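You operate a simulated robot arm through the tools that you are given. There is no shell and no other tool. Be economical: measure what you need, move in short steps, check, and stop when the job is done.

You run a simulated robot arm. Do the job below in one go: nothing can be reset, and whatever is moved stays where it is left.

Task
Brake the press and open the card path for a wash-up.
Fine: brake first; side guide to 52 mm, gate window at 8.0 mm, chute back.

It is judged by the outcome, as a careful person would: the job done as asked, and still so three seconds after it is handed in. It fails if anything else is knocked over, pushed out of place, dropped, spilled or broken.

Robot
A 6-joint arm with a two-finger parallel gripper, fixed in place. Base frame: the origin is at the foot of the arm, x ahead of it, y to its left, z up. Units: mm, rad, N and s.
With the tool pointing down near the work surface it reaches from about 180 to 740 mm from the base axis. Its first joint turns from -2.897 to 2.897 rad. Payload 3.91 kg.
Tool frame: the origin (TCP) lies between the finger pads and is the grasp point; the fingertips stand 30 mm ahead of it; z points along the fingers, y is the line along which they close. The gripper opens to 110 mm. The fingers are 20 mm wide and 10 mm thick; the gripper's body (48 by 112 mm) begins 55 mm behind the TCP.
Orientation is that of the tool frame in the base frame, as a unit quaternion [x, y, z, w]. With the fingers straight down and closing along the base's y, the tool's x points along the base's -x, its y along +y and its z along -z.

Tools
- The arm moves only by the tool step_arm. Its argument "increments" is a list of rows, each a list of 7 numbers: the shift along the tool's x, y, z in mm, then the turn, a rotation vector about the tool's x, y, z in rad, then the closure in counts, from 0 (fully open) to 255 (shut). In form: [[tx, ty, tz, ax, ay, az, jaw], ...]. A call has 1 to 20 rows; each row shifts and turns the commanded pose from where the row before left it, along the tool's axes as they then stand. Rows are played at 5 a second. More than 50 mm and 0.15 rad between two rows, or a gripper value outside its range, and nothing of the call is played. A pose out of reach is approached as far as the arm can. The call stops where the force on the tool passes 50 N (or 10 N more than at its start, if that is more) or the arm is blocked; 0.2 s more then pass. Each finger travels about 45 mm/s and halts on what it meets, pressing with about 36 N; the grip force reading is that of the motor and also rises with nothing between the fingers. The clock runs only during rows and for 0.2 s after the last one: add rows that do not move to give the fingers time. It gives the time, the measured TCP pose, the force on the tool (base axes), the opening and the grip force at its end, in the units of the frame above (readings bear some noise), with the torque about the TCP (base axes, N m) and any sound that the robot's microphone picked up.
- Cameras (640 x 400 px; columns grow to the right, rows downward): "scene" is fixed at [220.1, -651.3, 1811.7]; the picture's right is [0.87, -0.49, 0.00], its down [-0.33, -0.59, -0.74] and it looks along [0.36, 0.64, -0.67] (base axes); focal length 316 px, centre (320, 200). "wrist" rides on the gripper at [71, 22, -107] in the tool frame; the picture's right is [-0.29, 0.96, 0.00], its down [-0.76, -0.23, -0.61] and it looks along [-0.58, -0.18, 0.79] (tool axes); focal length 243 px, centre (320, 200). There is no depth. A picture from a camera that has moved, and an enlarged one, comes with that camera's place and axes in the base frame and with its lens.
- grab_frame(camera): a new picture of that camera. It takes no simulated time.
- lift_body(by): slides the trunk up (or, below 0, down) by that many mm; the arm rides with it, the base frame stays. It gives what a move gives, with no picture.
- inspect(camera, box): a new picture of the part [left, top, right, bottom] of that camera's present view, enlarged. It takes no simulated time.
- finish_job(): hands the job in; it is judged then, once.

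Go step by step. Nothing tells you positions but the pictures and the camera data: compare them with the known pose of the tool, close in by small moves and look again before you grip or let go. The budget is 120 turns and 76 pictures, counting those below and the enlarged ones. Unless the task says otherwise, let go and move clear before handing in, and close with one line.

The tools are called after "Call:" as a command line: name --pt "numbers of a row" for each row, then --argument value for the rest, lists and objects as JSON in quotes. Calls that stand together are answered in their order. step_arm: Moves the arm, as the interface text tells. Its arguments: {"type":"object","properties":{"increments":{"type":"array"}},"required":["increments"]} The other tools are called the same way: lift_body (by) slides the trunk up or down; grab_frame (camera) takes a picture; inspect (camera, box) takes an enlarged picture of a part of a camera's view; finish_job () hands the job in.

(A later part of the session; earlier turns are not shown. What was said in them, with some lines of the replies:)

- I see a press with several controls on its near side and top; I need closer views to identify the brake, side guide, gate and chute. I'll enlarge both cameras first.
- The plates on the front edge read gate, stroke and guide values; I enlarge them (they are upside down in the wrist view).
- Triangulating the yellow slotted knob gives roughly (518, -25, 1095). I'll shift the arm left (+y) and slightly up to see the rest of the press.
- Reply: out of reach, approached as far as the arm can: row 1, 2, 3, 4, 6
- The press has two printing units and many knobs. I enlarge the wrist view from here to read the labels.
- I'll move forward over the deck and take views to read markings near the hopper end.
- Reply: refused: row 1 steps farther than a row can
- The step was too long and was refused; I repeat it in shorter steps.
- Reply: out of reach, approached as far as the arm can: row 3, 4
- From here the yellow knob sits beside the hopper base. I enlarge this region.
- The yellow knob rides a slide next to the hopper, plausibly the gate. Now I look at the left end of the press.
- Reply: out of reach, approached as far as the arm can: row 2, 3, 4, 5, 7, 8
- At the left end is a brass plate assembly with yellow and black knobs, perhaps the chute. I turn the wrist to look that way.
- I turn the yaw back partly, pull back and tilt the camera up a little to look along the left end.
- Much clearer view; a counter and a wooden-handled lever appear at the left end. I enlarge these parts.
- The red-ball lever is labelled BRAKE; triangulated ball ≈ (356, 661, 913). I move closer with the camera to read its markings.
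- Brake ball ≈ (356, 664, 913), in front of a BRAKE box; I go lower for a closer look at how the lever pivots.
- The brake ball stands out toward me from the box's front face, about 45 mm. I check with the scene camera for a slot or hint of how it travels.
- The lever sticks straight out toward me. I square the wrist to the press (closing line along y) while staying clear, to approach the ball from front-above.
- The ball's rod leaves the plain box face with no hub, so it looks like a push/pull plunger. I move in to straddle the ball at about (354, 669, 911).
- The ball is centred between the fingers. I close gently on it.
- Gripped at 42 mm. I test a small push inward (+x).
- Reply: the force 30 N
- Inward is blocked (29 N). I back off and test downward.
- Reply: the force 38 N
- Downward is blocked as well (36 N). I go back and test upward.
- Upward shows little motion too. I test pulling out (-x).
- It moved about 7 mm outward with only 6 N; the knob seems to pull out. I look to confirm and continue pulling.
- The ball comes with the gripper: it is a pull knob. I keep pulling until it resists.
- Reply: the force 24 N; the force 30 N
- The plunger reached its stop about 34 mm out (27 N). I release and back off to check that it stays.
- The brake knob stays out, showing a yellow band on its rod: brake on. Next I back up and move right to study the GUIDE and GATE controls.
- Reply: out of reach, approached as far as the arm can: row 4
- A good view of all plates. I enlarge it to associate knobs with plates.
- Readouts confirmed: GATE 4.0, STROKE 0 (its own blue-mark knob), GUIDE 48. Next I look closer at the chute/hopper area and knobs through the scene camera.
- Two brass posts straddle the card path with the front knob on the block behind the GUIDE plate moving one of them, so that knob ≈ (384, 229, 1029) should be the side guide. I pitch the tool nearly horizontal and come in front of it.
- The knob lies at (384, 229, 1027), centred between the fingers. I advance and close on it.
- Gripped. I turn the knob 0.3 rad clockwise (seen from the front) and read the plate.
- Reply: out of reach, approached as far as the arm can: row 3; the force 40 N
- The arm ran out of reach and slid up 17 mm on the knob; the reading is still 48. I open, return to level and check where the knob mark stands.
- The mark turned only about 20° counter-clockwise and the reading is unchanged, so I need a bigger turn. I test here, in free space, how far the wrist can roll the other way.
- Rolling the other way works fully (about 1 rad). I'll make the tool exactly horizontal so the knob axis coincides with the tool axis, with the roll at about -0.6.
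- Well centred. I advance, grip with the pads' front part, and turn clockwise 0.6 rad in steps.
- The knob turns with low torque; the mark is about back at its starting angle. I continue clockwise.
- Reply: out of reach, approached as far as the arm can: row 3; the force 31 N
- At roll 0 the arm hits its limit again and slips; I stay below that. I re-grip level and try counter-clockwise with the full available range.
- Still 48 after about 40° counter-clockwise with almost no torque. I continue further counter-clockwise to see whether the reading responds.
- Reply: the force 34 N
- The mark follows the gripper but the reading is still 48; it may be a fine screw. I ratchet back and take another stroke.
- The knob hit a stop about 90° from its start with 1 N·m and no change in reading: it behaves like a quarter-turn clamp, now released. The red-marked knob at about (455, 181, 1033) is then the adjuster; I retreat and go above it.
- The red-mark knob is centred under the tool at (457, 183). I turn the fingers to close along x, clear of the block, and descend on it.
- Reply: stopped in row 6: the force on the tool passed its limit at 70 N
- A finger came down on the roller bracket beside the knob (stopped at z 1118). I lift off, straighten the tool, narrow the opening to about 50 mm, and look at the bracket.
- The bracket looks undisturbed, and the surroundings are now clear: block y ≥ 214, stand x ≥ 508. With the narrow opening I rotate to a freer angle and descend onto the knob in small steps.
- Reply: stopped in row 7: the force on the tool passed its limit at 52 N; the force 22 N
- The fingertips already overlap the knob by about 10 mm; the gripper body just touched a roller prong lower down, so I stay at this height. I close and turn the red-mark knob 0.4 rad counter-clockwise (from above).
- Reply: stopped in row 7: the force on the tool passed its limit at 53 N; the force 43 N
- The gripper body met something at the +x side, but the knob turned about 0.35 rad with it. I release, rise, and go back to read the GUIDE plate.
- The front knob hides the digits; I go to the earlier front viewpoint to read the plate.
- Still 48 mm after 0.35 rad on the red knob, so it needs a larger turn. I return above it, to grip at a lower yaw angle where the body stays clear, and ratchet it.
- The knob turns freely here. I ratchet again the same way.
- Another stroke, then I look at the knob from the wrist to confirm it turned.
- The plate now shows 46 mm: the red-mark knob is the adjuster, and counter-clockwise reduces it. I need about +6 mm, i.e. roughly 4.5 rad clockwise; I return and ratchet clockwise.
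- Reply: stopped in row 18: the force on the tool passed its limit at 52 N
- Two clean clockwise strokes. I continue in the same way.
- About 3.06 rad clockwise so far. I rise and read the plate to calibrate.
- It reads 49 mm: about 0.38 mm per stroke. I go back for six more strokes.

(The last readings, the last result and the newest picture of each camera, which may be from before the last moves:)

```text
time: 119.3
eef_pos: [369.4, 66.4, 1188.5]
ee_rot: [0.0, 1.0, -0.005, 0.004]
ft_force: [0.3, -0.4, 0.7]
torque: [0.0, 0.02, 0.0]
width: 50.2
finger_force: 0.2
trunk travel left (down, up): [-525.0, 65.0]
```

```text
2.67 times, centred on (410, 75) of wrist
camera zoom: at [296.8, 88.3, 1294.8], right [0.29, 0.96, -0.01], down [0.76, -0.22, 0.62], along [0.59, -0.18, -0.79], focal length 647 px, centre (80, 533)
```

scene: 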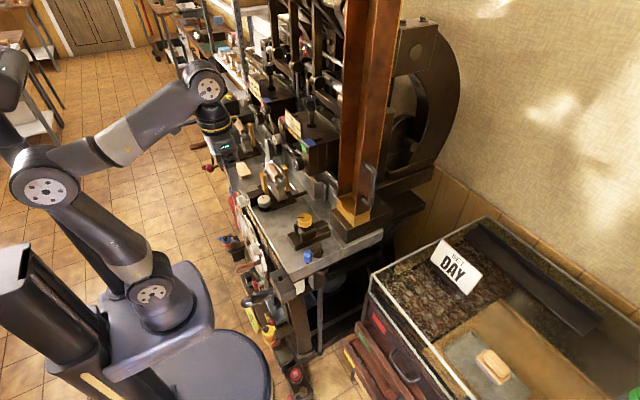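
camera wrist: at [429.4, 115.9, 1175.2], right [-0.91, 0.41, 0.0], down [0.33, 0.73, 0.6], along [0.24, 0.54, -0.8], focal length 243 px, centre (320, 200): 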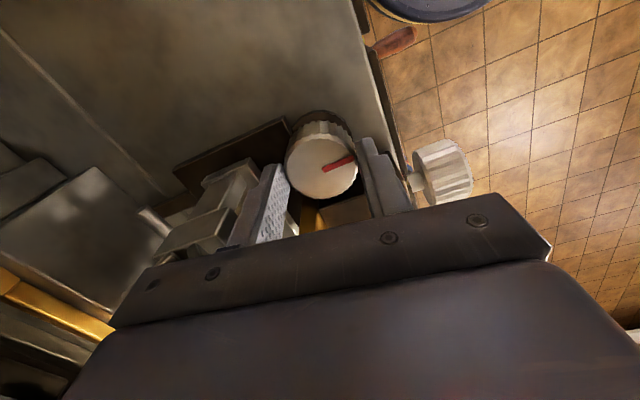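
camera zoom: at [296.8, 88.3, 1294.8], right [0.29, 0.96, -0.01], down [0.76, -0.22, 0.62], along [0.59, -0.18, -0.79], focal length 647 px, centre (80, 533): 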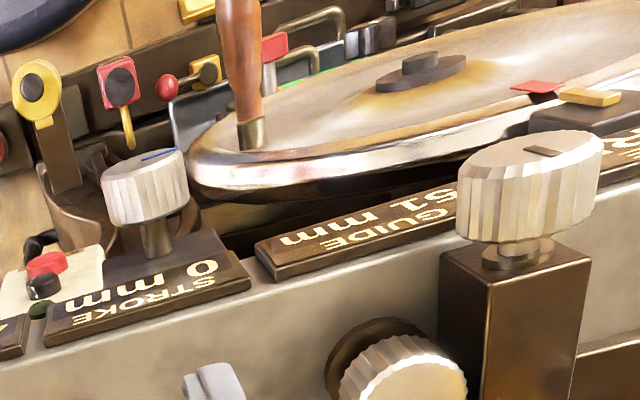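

It reads 51 mm; one more stroke should bring 52. I return, do one stroke and re-read.

Call:
step_arm --pt "-29.7 39 0 0 0 0 138" --pt "-29.7 39 0 0 0 0 138" --pt "-29.9 39 0 0 0 0 138" --pt "0 0 0 0 0 -0.149 138" --pt "0 0 0 0 0 -0.149 138" --pt "0 0 0 0 0 -0.149 138" --pt "0 0 0 0 0 -0.149 138" --pt "0 0 0 0 0 -0.149 138" --pt "0 0 0 0 0 -0.149 138" --pt "0 0 0 0 0 -0.149 138" --pt "0 0 40 0 0 -0.149 138" --pt "0 0 40 0 0 -0.149 138" --pt "0 0 28 0 0 0 138" --pt "0 0 13 0 0 0 138" --pt "0 0 0 0 0 0 190" --pt "0 0 0 0 0 0 190" --pt "0 0 0 0 0 0.13 190" --pt "0 0 0 0 0 0.13 190" --pt "0 0 0 0 0 0.13 190"

Call:
step_arm --pt "0 0 0 0 0 0 138" --pt "0 0 -20 0 0 0 138" --pt "0 0 -40 0 0 0.137 138" --pt "0 0 -40 0 0 0.137 138" --pt "0 0 -22 0 0 0.137 138" --pt "0 0 0 0 0 0.137 138" --pt "0 0 0 0 0 0.137 138" --pt "0 0 0 0 0 0.137 138" --pt "0 0 0 0 0 0.137 138" --pt "30 -38 0 0 0 0 138" --pt "30 -38 0 0 0 0 138" --pt "30 -38 0 0 0 0 138"

Call:
grab_frame --camera "wrist"

```text
time: 123.3
eef_pos: [459.8, 183.8, 1070.6]
ee_rot: [-0.457, 0.889, -0.007, 0.002]
ft_force: [15.2, -0.7, 17.7]
torque: [-0.87, 0.24, -0.01]
width: 45.4
finger_force: 45.1
trunk travel left (down, up): [-525.0, 65.0]
```

```text
time: 125.9
eef_pos: [363.1, 72.0, 1191.3]
ee_rot: [0.004, 1.0, -0.005, 0.005]
ft_force: [-0.3, 0.1, -0.3]
torque: [0.0, 0.02, 0.02]
width: 50.3
finger_force: 0.1
trunk travel left (down, up): [-525.0, 65.0]
```

```text
11 pictures are left
camera wrist: at [289.9, 94.9, 1297.9], right [0.3, 0.95, -0.01], down [0.75, -0.23, 0.62], along [0.59, -0.19, -0.79], focal length 243 px, centre (320, 200)
```

wrist: 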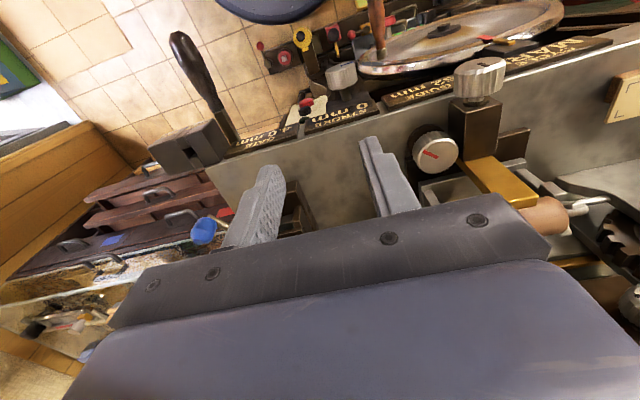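

The plate now reads 52 mm and GATE still 4.0 mm. Next is the yellow gate knob near (518, -25, 1095); I go above it and look.

Call:
step_arm --pt "-38.8 -24.2 0 0 0 0 120" --pt "-38.8 -24.2 0 0 0 0 100" --pt "-38.8 -24.2 0 0 0 0 100" --pt "-38.8 -24.2 0 0 0 0 100"

Call:
inspect --camera "wrist" --box '[100, 0, 420, 200]'

```text
time: 126.9
eef_pos: [521.7, -27.0, 1194.0]
ee_rot: [0.004, 1.0, -0.005, 0.004]
ft_force: [0.4, 0.2, -0.8]
torque: [-0.01, 0.0, -0.03]
width: 66.6
finger_force: 0.1
trunk travel left (down, up): [-525.0, 65.0]
```

```text
2.00 times, centred on (260, 100) of wrist
camera zoom: at [449.3, -4.3, 1300.0], right [0.3, 0.95, -0.01], down [0.75, -0.23, 0.62], along [0.59, -0.19, -0.79], focal length 485 px, centre (440, 400)
```

zoom: 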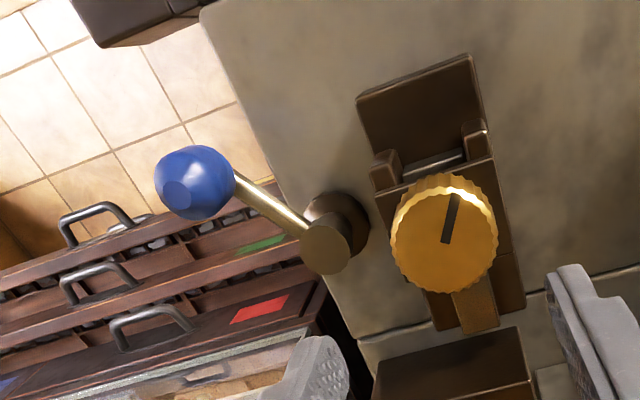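

The yellow knob is centred at (517, -25, 1100). I pre-rotate the wrist, descend, grip and turn clockwise 0.9 rad.

Call:
step_arm --pt "4.5 2 0 0 0 -0.149 100" --pt "0 0 0 0 0 -0.149 100" --pt "0 0 0 0 0 -0.149 100" --pt "0 0 0 0 0 -0.149 100" --pt "0 0 0 0 0 -0.149 100" --pt "0 0 0 0 0 -0.149 100" --pt "0 0 0 0 0 -0.149 100" --pt "0 0 30 0 0 0 110" --pt "0 0 25 0 0 0 120" --pt "0 0 14 0 0 0 120" --pt "0 0 0 0 0 0 150" --pt "0 0 0 0 0 0 190" --pt "0 0 0 0 0 0 190" --pt "0 0 0 0 0 0.13 190" --pt "0 0 0 0 0 0.13 190"

```text
time: 130.1
eef_pos: [519.8, -24.2, 1122.4]
ee_rot: [-0.377, 0.926, -0.007, 0.001]
ft_force: [9.7, -4.3, -5.9]
torque: [-0.93, 0.57, 0.0]
width: 43.5
finger_force: 44.6
trunk travel left (down, up): [-525.0, 65.0]
```

Call:
step_arm --pt "0 0 0 0 0 0.13 190" --pt "0 0 0 0 0 0.13 190" --pt "0 0 0 0 0 0.13 190" --pt "0 0 0 0 0 0.13 190" --pt "0 0 0 0 0 0.13 190" --pt "0 0 0 0 0 0 150" --pt "0 0 0 0 0 0 120" --pt "0 0 -30 0 0 0.06 120" --pt "0 0 -40 0 0 0.06 120" --pt "45 10 0 0 0 0 120" --pt "45 10 0 0 0 0 120" --pt "45 10 0 0 0 0 120" --pt "20 15 0 0 0 0 120"

Call:
grab_frame --camera "wrist"

```text
time: 132.9
eef_pos: [360.6, 21.5, 1192.4]
ee_rot: [-0.003, 1.0, -0.005, 0.004]
ft_force: [-1.0, 0.4, 0.5]
torque: [-0.02, 0.01, -0.02]
width: 58.4
finger_force: 0.2
trunk travel left (down, up): [-525.0, 65.0]
```

```text
9 pictures are left
camera wrist: at [286.6, 44.1, 1298.3], right [0.28, 0.96, -0.01], down [0.76, -0.22, 0.62], along [0.59, -0.18, -0.79], focal length 243 px, centre (320, 200)
```

wrist: 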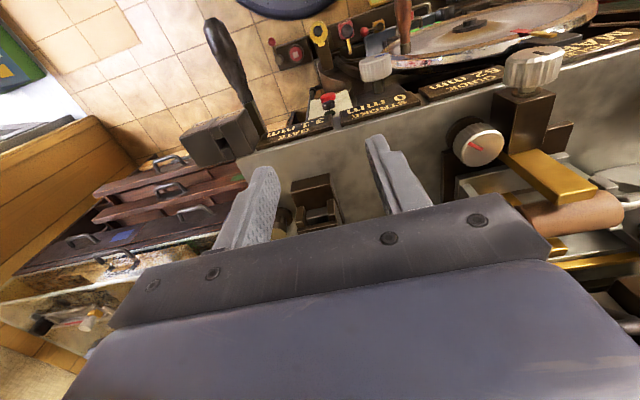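

Call:
inspect --camera "wrist" --box '[240, 90, 400, 190]'

```text
4.00 times, centred on (320, 140) of wrist
camera zoom: at [286.6, 44.1, 1298.3], right [0.28, 0.96, -0.01], down [0.76, -0.22, 0.62], along [0.59, -0.18, -0.79], focal length 970 px, centre (320, 440)
```

zoom: 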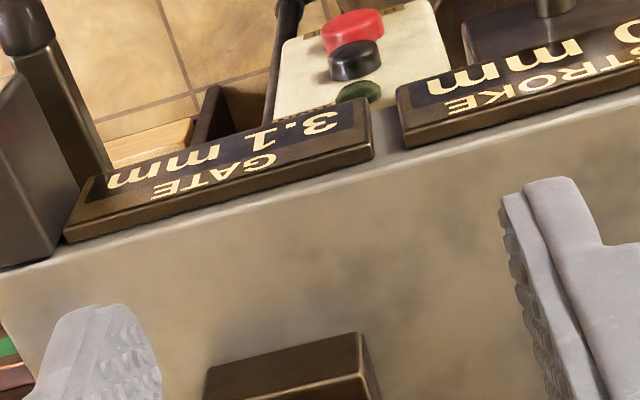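

Clockwise 0.91 rad lowered the gate to 3.1 mm, about 1 mm/rad. I need about 4.9 rad counter-clockwise; I return and make four strokes of about 1.2 rad.

Call:
step_arm --pt "-39.5 -11.5 0 0 0 0 120" --pt "-39.5 -11.5 0 0 0 0 120" --pt "-39.5 -11.5 0 0 0 0 120" --pt "-39.5 -11.5 0 0 0 0 120" --pt "0 0 30 0 0 0 120" --pt "0 0 25 0 0 0 120" --pt "0 0 15 0 0 0 120" --pt "0 0 0 0 0 0 150" --pt "0 0 0 0 0 0 190" --pt "0 0 0 0 0 0 190" --pt "0 0 0 0 0 -0.149 190" --pt "0 0 0 0 0 -0.149 190" --pt "0 0 0 0 0 -0.149 190" --pt "0 0 0 0 0 -0.149 190" --pt "0 0 0 0 0 -0.149 190" --pt "0 0 0 0 0 -0.149 190" --pt "0 0 0 0 0 -0.149 190" --pt "0 0 0 0 0 -0.149 190"

```text
time: 136.7
eef_pos: [519.9, -22.6, 1126.6]
ee_rot: [-0.565, 0.825, -0.006, 0.002]
ft_force: [2.5, 9.6, 24.5]
torque: [0.73, -0.03, -0.01]
width: 43.5
finger_force: 45.3
trunk travel left (down, up): [-525.0, 65.0]
```

Call:
step_arm --pt "0 0 -2 0 0 0 120" --pt "0 0 0 0 0 0.149 120" --pt "0 0 0 0 0 0.149 120" --pt "0 0 0 0 0 0.149 120" --pt "0 0 0 0 0 0.149 120" --pt "0 0 0 0 0 0.149 120" --pt "0 0 0 0 0 0.149 120" --pt "0 0 0 0 0 0.149 120" --pt "0 0 0 0 0 0.149 120" --pt "0 0 0 0 0 0 190" --pt "0 0 0 0 0 0 190" --pt "0 0 0 0 0 -0.149 190" --pt "0 0 0 0 0 -0.149 190" --pt "0 0 0 0 0 -0.149 190" --pt "0 0 0 0 0 -0.149 190" --pt "0 0 0 0 0 -0.149 190" --pt "0 0 0 0 0 -0.149 190" --pt "0 0 0 0 0 -0.149 190" --pt "0 0 0 0 0 -0.149 190"

Call:
step_arm --pt "0 0 0 0 0 0 120" --pt "0 0 0 0 0 0.149 120" --pt "0 0 0 0 0 0.149 120" --pt "0 0 0 0 0 0.149 120" --pt "0 0 0 0 0 0.149 120" --pt "0 0 0 0 0 0.149 120" --pt "0 0 0 0 0 0.149 120" --pt "0 0 0 0 0 0.149 120" --pt "0 0 0 0 0 0.149 120" --pt "0 0 0 0 0 0 190" --pt "0 0 0 0 0 0 190" --pt "0 0 0 0 0 -0.149 190" --pt "0 0 0 0 0 -0.149 190" --pt "0 0 0 0 0 -0.149 190" --pt "0 0 0 0 0 -0.149 190" --pt "0 0 0 0 0 -0.149 190" --pt "0 0 0 0 0 -0.149 190" --pt "0 0 0 0 0 -0.149 190" --pt "0 0 0 0 0 -0.149 190"

Call:
step_arm --pt "0 0 0 0 0 0 120" --pt "0 0 0 0 0 0.149 120" --pt "0 0 0 0 0 0.149 120" --pt "0 0 0 0 0 0.149 120" --pt "0 0 0 0 0 0.149 120" --pt "0 0 0 0 0 0.149 120" --pt "0 0 0 0 0 0.149 120" --pt "0 0 0 0 0 0.149 120" --pt "0 0 0 0 0 0.149 120" --pt "0 0 0 0 0 0 190" --pt "0 0 0 0 0 0 190" --pt "0 0 0 0 0 -0.149 190" --pt "0 0 0 0 0 -0.149 190" --pt "0 0 0 0 0 -0.149 190" --pt "0 0 0 0 0 -0.149 190" --pt "0 0 0 0 0 -0.149 190" --pt "0 0 0 0 0 -0.149 190" --pt "0 0 0 0 0 -0.149 190" --pt "0 0 0 0 0 -0.149 190"

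```text
time: 140.7
eef_pos: [519.6, -24.4, 1126.9]
ee_rot: [-0.565, 0.825, -0.007, 0.001]
ft_force: [-4.1, 3.9, 2.5]
torque: [1.16, -0.32, 0.02]
width: 43.5
finger_force: 45.1
trunk travel left (down, up): [-525.0, 65.0]
```

```text
time: 144.7
eef_pos: [519.9, -23.0, 1126.5]
ee_rot: [-0.565, 0.825, -0.007, 0.0]
ft_force: [-2.1, 7.7, -0.4]
torque: [1.4, -0.21, -0.03]
width: 43.7
finger_force: 44.9
trunk travel left (down, up): [-525.0, 65.0]
```

```text
time: 148.7
eef_pos: [519.3, -23.4, 1127.6]
ee_rot: [-0.565, 0.825, -0.007, 0.0]
ft_force: [-3.7, 1.2, 3.6]
torque: [1.18, -0.05, -0.04]
width: 43.6
finger_force: 44.7
trunk travel left (down, up): [-525.0, 65.0]
```

4.77 rad done. I go back to read the gate.

Call:
step_arm --pt "0 0 0 0 0 0 120" --pt "0 0 -30 0 0 0.149 120" --pt "0 0 -35 0 0 0.149 120" --pt "0 0 0 0 0 0.149 120" --pt "0 0 0 0 0 0.149 120" --pt "0 0 0 0 0 0.149 120" --pt "0 0 0 0 0 0.149 120" --pt "0 0 0 0 0 0.149 120" --pt "0 0 0 0 0 0.149 120" --pt "39.5 11.5 0 0 0 0 120" --pt "39.5 11.5 0 0 0 0 120" --pt "39.5 11.5 0 0 0 0 120" --pt "39.5 11.5 0 0 0 0 120"

Call:
inspect --camera "wrist" --box '[240, 70, 480, 220]'

```text
time: 151.5
eef_pos: [359.9, 21.9, 1190.3]
ee_rot: [-0.003, 1.0, -0.006, 0.005]
ft_force: [-0.5, 0.4, -0.2]
torque: [0.01, 0.05, 0.03]
width: 58.3
finger_force: 0.0
trunk travel left (down, up): [-525.0, 65.0]
```

```text
2.67 times, centred on (360, 145) of wrist
camera zoom: at [287.2, 44.4, 1296.1], right [0.28, 0.96, -0.01], down [0.76, -0.22, 0.62], along [0.59, -0.18, -0.79], focal length 647 px, centre (213, 347)
```

zoom: 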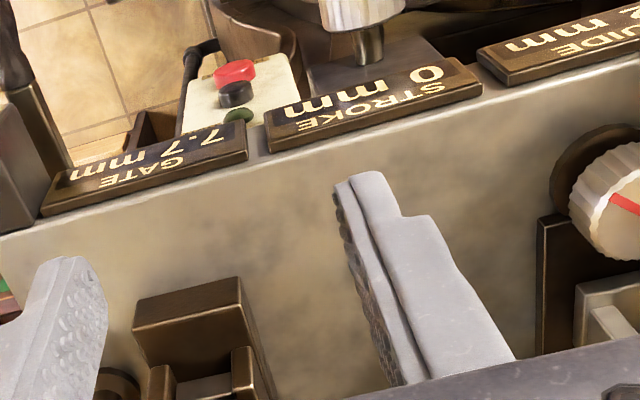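

7.7 mm; 0.33 rad more is needed. I return and turn precisely that.

Call:
step_arm --pt "-39.5 -11.5 0 0 0 0 120" --pt "-39.5 -11.5 0 0 0 0 120" --pt "-39.5 -11.5 0 0 0 0 120" --pt "-39.5 -11.5 0 0 0 0 120" --pt "0 0 30 0 0 0 120" --pt "0 0 25 0 0 0 120" --pt "0 0 10 0 0 0 120" --pt "0 0 0 0 0 0 150" --pt "0 0 0 0 0 0 190" --pt "0 0 0 0 0 0 190" --pt "0 0 0 0 0 -0.11 190" --pt "0 0 0 0 0 -0.11 190" --pt "0 0 0 0 0 -0.11 190" --pt "0 0 0 0 0 0 190" --pt "0 0 0 0 0 0 120" --pt "0 0 -30 0 0 0.11 120" --pt "0 0 -35 0 0 0.11 120" --pt "0 0 0 0 0 0.11 120"

Call:
step_arm --pt "39.5 11.5 0 0 0 0 120" --pt "39.5 11.5 0 0 0 0 120" --pt "39.5 11.5 0 0 0 0 120" --pt "39.5 11.5 0 0 0 0 120"

Call:
inspect --camera "wrist" --box '[160, 20, 480, 220]'

Call:
inspect --camera "scene" --box '[280, 130, 440, 250]'

```text
time: 155.3
eef_pos: [521.2, -25.4, 1192.9]
ee_rot: [-0.001, 1.0, -0.006, 0.004]
ft_force: [-0.4, -0.1, -0.2]
torque: [-0.06, 0.01, 0.01]
width: 58.5
finger_force: 0.1
trunk travel left (down, up): [-525.0, 65.0]
```

```text
time: 156.3
eef_pos: [361.4, 20.3, 1191.4]
ee_rot: [-0.003, 1.0, -0.005, 0.004]
ft_force: [0.0, 0.0, 1.3]
torque: [-0.02, 0.01, -0.01]
width: 58.3
finger_force: 0.1
trunk travel left (down, up): [-525.0, 65.0]
```

```text
2.00 times, centred on (320, 120) of wrist
camera zoom: at [288.1, 42.5, 1297.6], right [0.28, 0.96, -0.01], down [0.76, -0.22, 0.62], along [0.59, -0.18, -0.79], focal length 485 px, centre (320, 360)
```

zoom: 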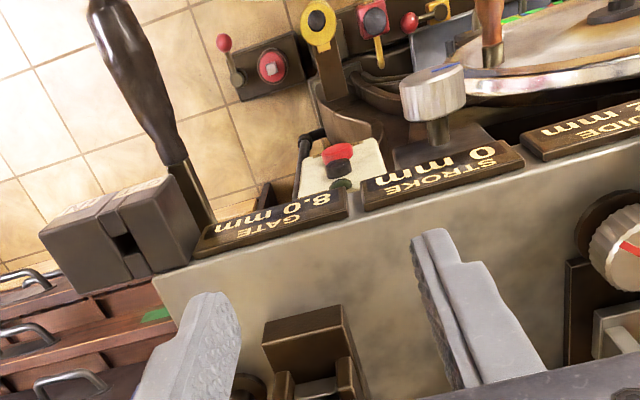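

```text
3.33 times, centred on (360, 190) of scene
camera zoom: at [220.1, -651.3, 1811.7], right [0.87, -0.49, 0.0], down [-0.33, -0.59, -0.74], along [0.36, 0.64, -0.67], focal length 1053 px, centre (187, 233)
```

zoom: 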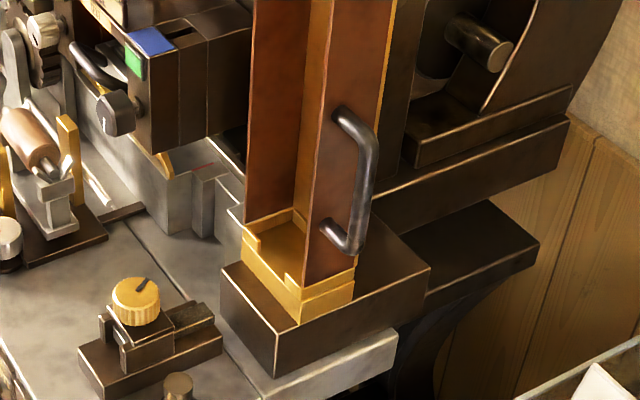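

Gate reads 8.0 mm. The chute is the tall copper channel with a handle bar (≈ x 687, y -130, z 1150–1290), on a rail running back in +x. I get in front of the handle with closed fingers, tool almost horizontal.

Call:
step_arm --pt "-5 -38 -8 0 0 0 200" --pt "-5 -38 -8 0 0 0 255" --pt "-5 -38 -8 0 0 0 255" --pt "-5 -36 -8 0 0 0 255" --pt "0 0 0 0 -0.136 0 255" --pt "0 0 0 0 -0.136 0 255" --pt "0 0 0 0 -0.136 0 255" --pt "0 0 0 0 -0.136 0 255" --pt "0 0 0 0 -0.136 0 255" --pt "0 0 0 0 -0.136 0 255" --pt "0 0 0 0 -0.136 0 255" --pt "0 0 0 0 -0.136 0 255" --pt "0 0 0 0 -0.136 0 255"

```text
time: 158.9
eef_pos: [404.9, -63.9, 1215.4]
ee_rot: [-0.085, 0.855, 0.058, 0.508]
ft_force: [0.9, 0.1, 0.9]
torque: [0.02, -0.02, 0.03]
width: 0.0
finger_force: 35.7
trunk travel left (down, up): [-525.0, 65.0]
stopped in row 13: the arm was blocked; the commanded pose is now the measured one
```

The wrist was blocked at the end of the tilt; the orientation (about 28° below horizontal) is good enough. I continue toward the handle.

Call:
step_arm --pt "-20 -24 28.5 0 0 0 255" --pt "-20 -24 28.5 0 0 0 255" --pt "-20 -24 28.5 0 0 0 255" --pt "-20 -24 28.5 0 0 0 255"

Call:
grab_frame --camera "wrist"

```text
time: 159.9
eef_pos: [559.5, -137.3, 1226.8]
ee_rot: [-0.083, 0.856, 0.057, 0.508]
ft_force: [-0.7, 0.2, 0.6]
torque: [0.0, 0.0, -0.02]
width: 0.0
finger_force: 36.7
trunk travel left (down, up): [-525.0, 65.0]
```

```text
4 pictures are left
camera wrist: at [428.3, -141.0, 1215.8], right [-0.05, 0.96, 0.27], down [-0.12, -0.27, 0.95], along [0.99, 0.02, 0.13], focal length 243 px, centre (320, 200)
```

wrist: 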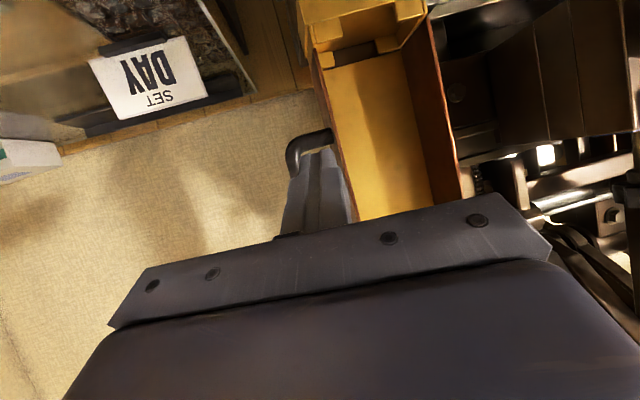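

The handle bar is at about y -152, with its lower bend near z 1195. I line the closed fingertips up in front of the bar.

Call:
step_arm --pt "-16.3 -12.3 21 0 0 0 255" --pt "-16.3 -12.3 21 0 0 0 255" --pt "-14 -11.5 17 0 0 0 255"

Call:
step_arm --pt "-1.9 -0.8 3.4 0 0 0 255" --pt "-1.9 -0.8 3.4 0 0 0 255" --pt "-1.9 -0.8 3.4 0 0 0 255" --pt "-1.9 -0.8 3.4 0 0 0 255" --pt "-1.9 -0.8 3.4 0 0 0 255" --pt "-1.9 -0.8 3.4 0 0 0 255"

```text
time: 160.8
eef_pos: [639.2, -154.2, 1240.8]
ee_rot: [-0.083, 0.855, 0.056, 0.508]
ft_force: [1.1, -0.2, -0.8]
torque: [-0.01, -0.02, 0.0]
width: 0.0
finger_force: 36.0
trunk travel left (down, up): [-525.0, 65.0]
```

```text
time: 162.2
eef_pos: [662.8, -154.4, 1241.5]
ee_rot: [-0.082, 0.855, 0.056, 0.508]
ft_force: [-3.3, -0.6, 0.0]
torque: [0.06, 0.05, 0.0]
width: 0.3
finger_force: 35.7
trunk travel left (down, up): [-525.0, 65.0]
```

Light contact begins. I keep pushing back in small steps.

Call:
step_arm --pt "-1.9 -0.8 3.4 0 0 0 255" --pt "-1.9 -0.8 3.4 0 0 0 255" --pt "-1.9 -0.8 3.4 0 0 0 255" --pt "-1.9 -0.8 3.4 0 0 0 255" --pt "-1.9 -0.8 3.4 0 0 0 255" --pt "-1.9 -0.8 3.4 0 0 0 255"

```text
time: 163.6
eef_pos: [687.2, -153.5, 1242.0]
ee_rot: [-0.083, 0.855, 0.056, 0.508]
ft_force: [-2.9, -2.6, 0.3]
torque: [-0.03, 0.01, -0.02]
width: 0.0
finger_force: 36.1
trunk travel left (down, up): [-525.0, 65.0]
```

Call:
inspect --camera "scene" --box '[270, 110, 430, 260]'

```text
2.67 times, centred on (350, 185) of scene
camera zoom: at [220.1, -651.3, 1811.7], right [0.87, -0.49, 0.0], down [-0.33, -0.59, -0.74], along [0.36, 0.64, -0.67], focal length 843 px, centre (240, 240)
```

zoom: 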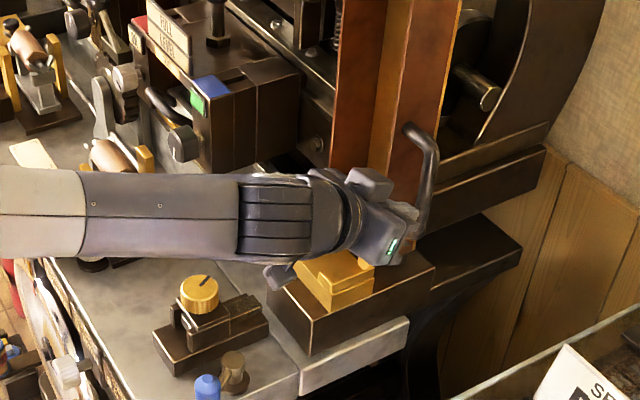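

The brass foot stays put while the chute column has slid back about 25–45 mm, upright. I continue pushing gently to its stop.

Call:
step_arm --pt "-1.9 -0.8 3.4 0 0 0 255" --pt "-1.9 -0.8 3.4 0 0 0 255" --pt "-1.9 -0.8 3.4 0 0 0 255" --pt "-1.9 -0.8 3.4 0 0 0 255" --pt "-1.9 -0.8 3.4 0 0 0 255" --pt "-1.9 -0.8 3.4 0 0 0 255" --pt "-1.9 -0.8 3.4 0 0 0 255" --pt "-1.9 -0.8 3.4 0 0 0 255"

```text
time: 165.3
eef_pos: [717.4, -153.4, 1243.5]
ee_rot: [-0.083, 0.855, 0.057, 0.509]
ft_force: [0.2, 0.1, 1.3]
torque: [0.01, 0.01, 0.01]
width: 0.0
finger_force: 35.6
trunk travel left (down, up): [-525.0, 65.0]
```

Call:
step_arm --pt "-1.9 -0.8 3.4 0 0 0 255" --pt "-1.9 -0.8 3.4 0 0 0 255" --pt "-1.9 -0.8 3.4 0 0 0 255" --pt "-1.9 -0.8 3.4 0 0 0 255" --pt "-1.9 -0.8 3.4 0 0 0 255" --pt "-1.9 -0.8 3.4 0 0 0 255"

```text
time: 166.1
eef_pos: [718.6, -154.3, 1242.4]
ee_rot: [-0.085, 0.858, 0.058, 0.504]
ft_force: [-44.7, -1.1, 3.5]
torque: [-0.18, 0.12, 0.13]
width: 0.0
finger_force: 36.1
trunk travel left (down, up): [-525.0, 65.0]
stopped in row 3: the force on the tool passed its limit at 58 N (the readings are from after the stop); the commanded pose is now the measured one
```

End stop reached (sharp rise to 58 N). I back off and check the chute stays.

Call:
step_arm --pt "9 4 -17 0 0 0 255" --pt "14 6 -26 0 0 0 255" --pt "18 8 -34 0 0 0 255" --pt "18 8 -34 0 0 0 255" --pt "18 8 -34 0 0 0 255" --pt "18 8 -34 0 0 0 255" --pt "18 8 -34 0 0 0 255"

Call:
inspect --camera "scene" --box '[200, 80, 440, 260]'

```text
time: 167.7
eef_pos: [481.8, -151.7, 1242.2]
ee_rot: [-0.084, 0.858, 0.057, 0.504]
ft_force: [0.3, 0.3, 0.3]
torque: [-0.04, -0.01, 0.01]
width: 0.0
finger_force: 36.0
trunk travel left (down, up): [-525.0, 65.0]
```

```text
2.22 times, centred on (320, 170) of scene
camera zoom: at [220.1, -651.3, 1811.7], right [0.87, -0.49, 0.0], down [-0.33, -0.59, -0.74], along [0.36, 0.64, -0.67], focal length 702 px, centre (320, 267)
```

zoom: 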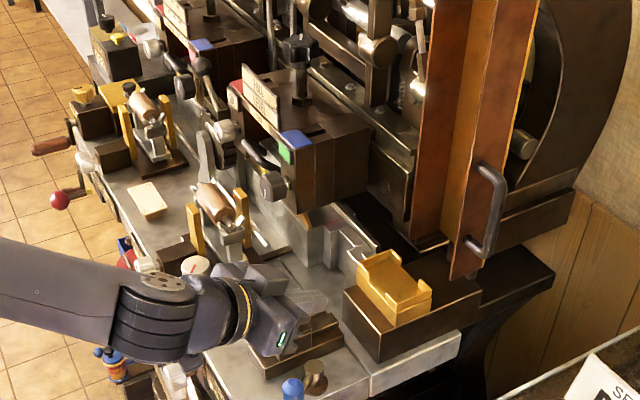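

The chute is back at its stop, the tray exposed, and the brake knob still out. One loose end: the front clamp knob of the guide, which I had released; I return to it to turn it back clockwise to its original position.

Call:
step_arm --pt "12.25 41.1 -10.5 0 0 0 200" --pt "12.25 41.1 -10.5 0 0 0 120" --pt "12.25 41.1 -10.5 0 0 0 120" --pt "12.25 41.1 -10.5 0 0 0 120" --pt "12.25 41.1 -10.5 0 0 0 120" --pt "12.25 41.1 -10.5 0 0 0 120" --pt "12.25 41.1 -10.5 0 0 0 120" --pt "12.25 41.1 -10.5 0 0 0 120" --pt "12.25 41.1 -10.5 0 0 0 120" --pt "12.25 41.1 -10.5 0 0 0 120"

Call:
step_arm --pt "0 0 0 0.0935 0 0.05 120" --pt "0 0 0 0.0935 0 0.05 120" --pt "0 0 0 0 0 -0.14 120" --pt "0 0 0 0 0 -0.14 120" --pt "0 0 0 0 0 -0.14 120" --pt "0 0 0 0 -0.124 0 120" --pt "0 0 0 0 -0.124 0 120" --pt "0 0 0 0 -0.124 0 120" --pt "0 0 0 0 -0.124 0 120"

```text
time: 169.8
eef_pos: [248.0, 220.2, 1194.4]
ee_rot: [-0.083, 0.857, 0.057, 0.504]
ft_force: [-0.2, 0.7, -0.7]
torque: [0.0, 0.0, 0.0]
width: 58.1
finger_force: 0.1
trunk travel left (down, up): [-525.0, 65.0]
```

```text
time: 171.8
eef_pos: [247.9, 220.5, 1194.7]
ee_rot: [-0.195, 0.697, -0.057, 0.688]
ft_force: [-0.9, 0.5, -1.0]
torque: [0.02, 0.02, -0.01]
width: 57.7
finger_force: 0.0
trunk travel left (down, up): [-525.0, 65.0]
```

Call:
step_arm --pt "0 0 0 0.097 0.011 0 120" --pt "0 0 0 0.097 0.011 0 120" --pt "0 0 0 0 0 -0.125 120" --pt "0 0 0 0 0 -0.125 120" --pt "0 0 0 0 0 -0.125 120" --pt "0 0 0 0 0 -0.125 120" --pt "0 0 0 0 0 -0.125 120" --pt "0 0 40 0 0 0 120" --pt "18 31 0 0 0 0 120" --pt "18 31 0 0 0 0 120" --pt "18 31 0 0 0 0 120" --pt "18 31 0 0 0 0 120"

```text
time: 174.4
eef_pos: [288.8, 227.2, 1049.1]
ee_rot: [-0.333, 0.624, -0.335, 0.623]
ft_force: [-0.1, -0.2, 0.6]
torque: [0.01, 0.05, 0.0]
width: 58.2
finger_force: 0.0
trunk travel left (down, up): [-525.0, 65.0]
```

Call:
step_arm --pt "10.9 19.5 0 0 0 0 120" --pt "0 0 42 0 0 0 120" --pt "0 0 41.5 0 0 0 120" --pt "0 0 0 0 0 0 150" --pt "0 0 0 0 0 0 190" --pt "0 0 0 0 0 0 190" --pt "0 0 0 0 0 0.13 190" --pt "0 0 0 0 0 0.13 190" --pt "0 0 0 0 0 0.13 190" --pt "0 0 0 0 0 0.13 190" --pt "0 0 0 0 0 0.13 190" --pt "0 0 0 0 0 0.13 190"

Call:
step_arm --pt "0 0 0 0 0 0 150" --pt "0 0 0 0 0 0 120" --pt "0 0 0 0 0 -0.13 120" --pt "0 0 0 0 0 -0.13 120" --pt "0 0 0 0 0 -0.13 120" --pt "0 0 0 0 0 -0.13 120" --pt "0 0 0 0 0 -0.13 120" --pt "0 0 0 0 0 -0.13 120" --pt "0 0 0 0 0 0 150" --pt "0 0 0 0 0 0 190" --pt "0 0 0 0 0 0 190" --pt "0 0 0 0 0 0.12 190" --pt "0 0 0 0 0 0.12 190" --pt "0 0 0 0 0 0.12 190" --pt "0 0 0 0 0 0.12 190" --pt "0 0 0 0 0 0.12 190"

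Call:
grab_frame --camera "wrist"

```text
time: 177.1
eef_pos: [372.8, 229.7, 1028.6]
ee_rot: [-0.07, 0.704, -0.072, 0.703]
ft_force: [6.9, 1.6, 5.7]
torque: [-0.02, 0.26, 0.49]
width: 41.9
finger_force: 44.9
trunk travel left (down, up): [-525.0, 65.0]
```

```text
time: 180.4
eef_pos: [371.0, 229.8, 1028.0]
ee_rot: [-0.133, 0.695, -0.135, 0.694]
ft_force: [2.9, 2.9, -8.6]
torque: [-0.04, -0.96, 0.24]
width: 41.3
finger_force: 45.0
trunk travel left (down, up): [-525.0, 65.0]
```

```text
1 pictures are left
camera wrist: at [264.0, 223.3, 953.9], right [0.0, 1.0, -0.09], down [-0.61, 0.07, 0.79], along [0.8, 0.05, 0.6], focal length 243 px, centre (320, 200)
```

wrist: 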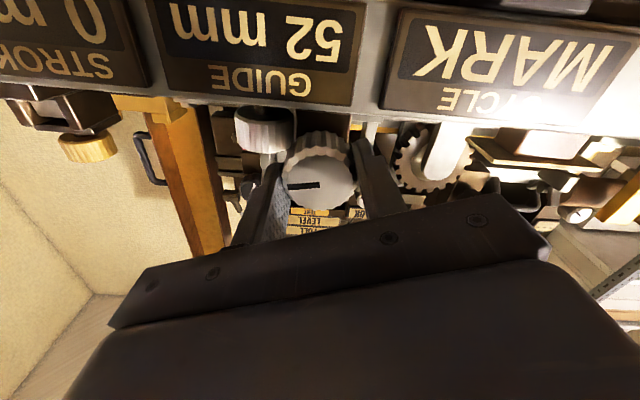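

GUIDE still shows 52 mm. The knob mark is about 40° short of its original angle, so I turn it a further 0.7 rad clockwise.

Call:
step_arm --pt "0 0 0 0 0 0.13 190" --pt "0 0 0 0 0 0.13 190" --pt "0 0 0 0 0 0 150" --pt "0 0 0 0 0 0 120" --pt "0 0 0 0 0 -0.14 120" --pt "0 0 0 0 0 -0.14 120" --pt "0 0 0 0 0 -0.14 120" --pt "0 0 0 0 0 0 150" --pt "0 0 0 0 0 0 190" --pt "0 0 0 0 0 0 190" --pt "0 0 0 0 0 0.11 190" --pt "0 0 0 0 0 0.11 190" --pt "0 0 0 0 0 0.11 190" --pt "0 0 0 0 0 0.11 190"

```text
time: 183.4
eef_pos: [372.4, 229.6, 1027.5]
ee_rot: [-0.035, 0.706, -0.036, 0.706]
ft_force: [0.5, 7.7, 5.0]
torque: [-0.01, 1.13, 0.3]
width: 42.0
finger_force: 45.2
trunk travel left (down, up): [-525.0, 65.0]
```

Done with low torque. I release and back clear, then take the last picture to check the whole state.

Call:
step_arm --pt "0 0 0 0 0 0 150" --pt "0 0 0 0 0 0 110" --pt "0 0 -40 0 0 -0.05 110" --pt "0 0 -40 0 0 0 110" --pt "-30 0 -20 0 0 0 110" --pt "-40 0 0 0 0 0 110"

Call:
grab_frame --camera "wrist"

```text
time: 184.8
eef_pos: [273.9, 239.1, 1096.0]
ee_rot: [-0.054, 0.706, -0.055, 0.704]
ft_force: [0.0, -0.5, -0.3]
torque: [0.0, 0.0, 0.01]
width: 62.7
finger_force: 0.1
trunk travel left (down, up): [-525.0, 65.0]
```

```text
0 pictures are left
camera wrist: at [165.4, 250.3, 1022.6], right [0.0, 0.99, 0.14], down [-0.61, -0.11, 0.79], along [0.79, -0.09, 0.6], focal length 243 px, centre (320, 200)
```

wrist: 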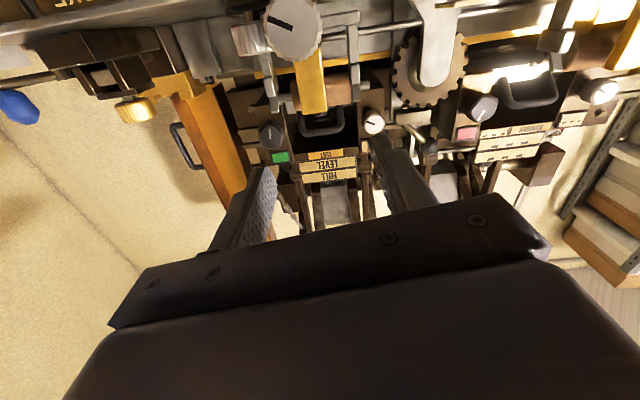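

The front knob is back near its original angle and the gripper is clear; everything asked has been set, so I hand in.

Call:
finish_job

```text
The job is handed in.
```

The brake is on (knob pulled out to its stop), the side guide reads 52 mm, the gate reads 8.0 mm, and the chute is pushed back to its stop. While finding the guide adjuster I turned the guide's front knob about a quarter turn and set it back to about its original angle; the gripper also bumped the roller bracket there, with no displacement visible.
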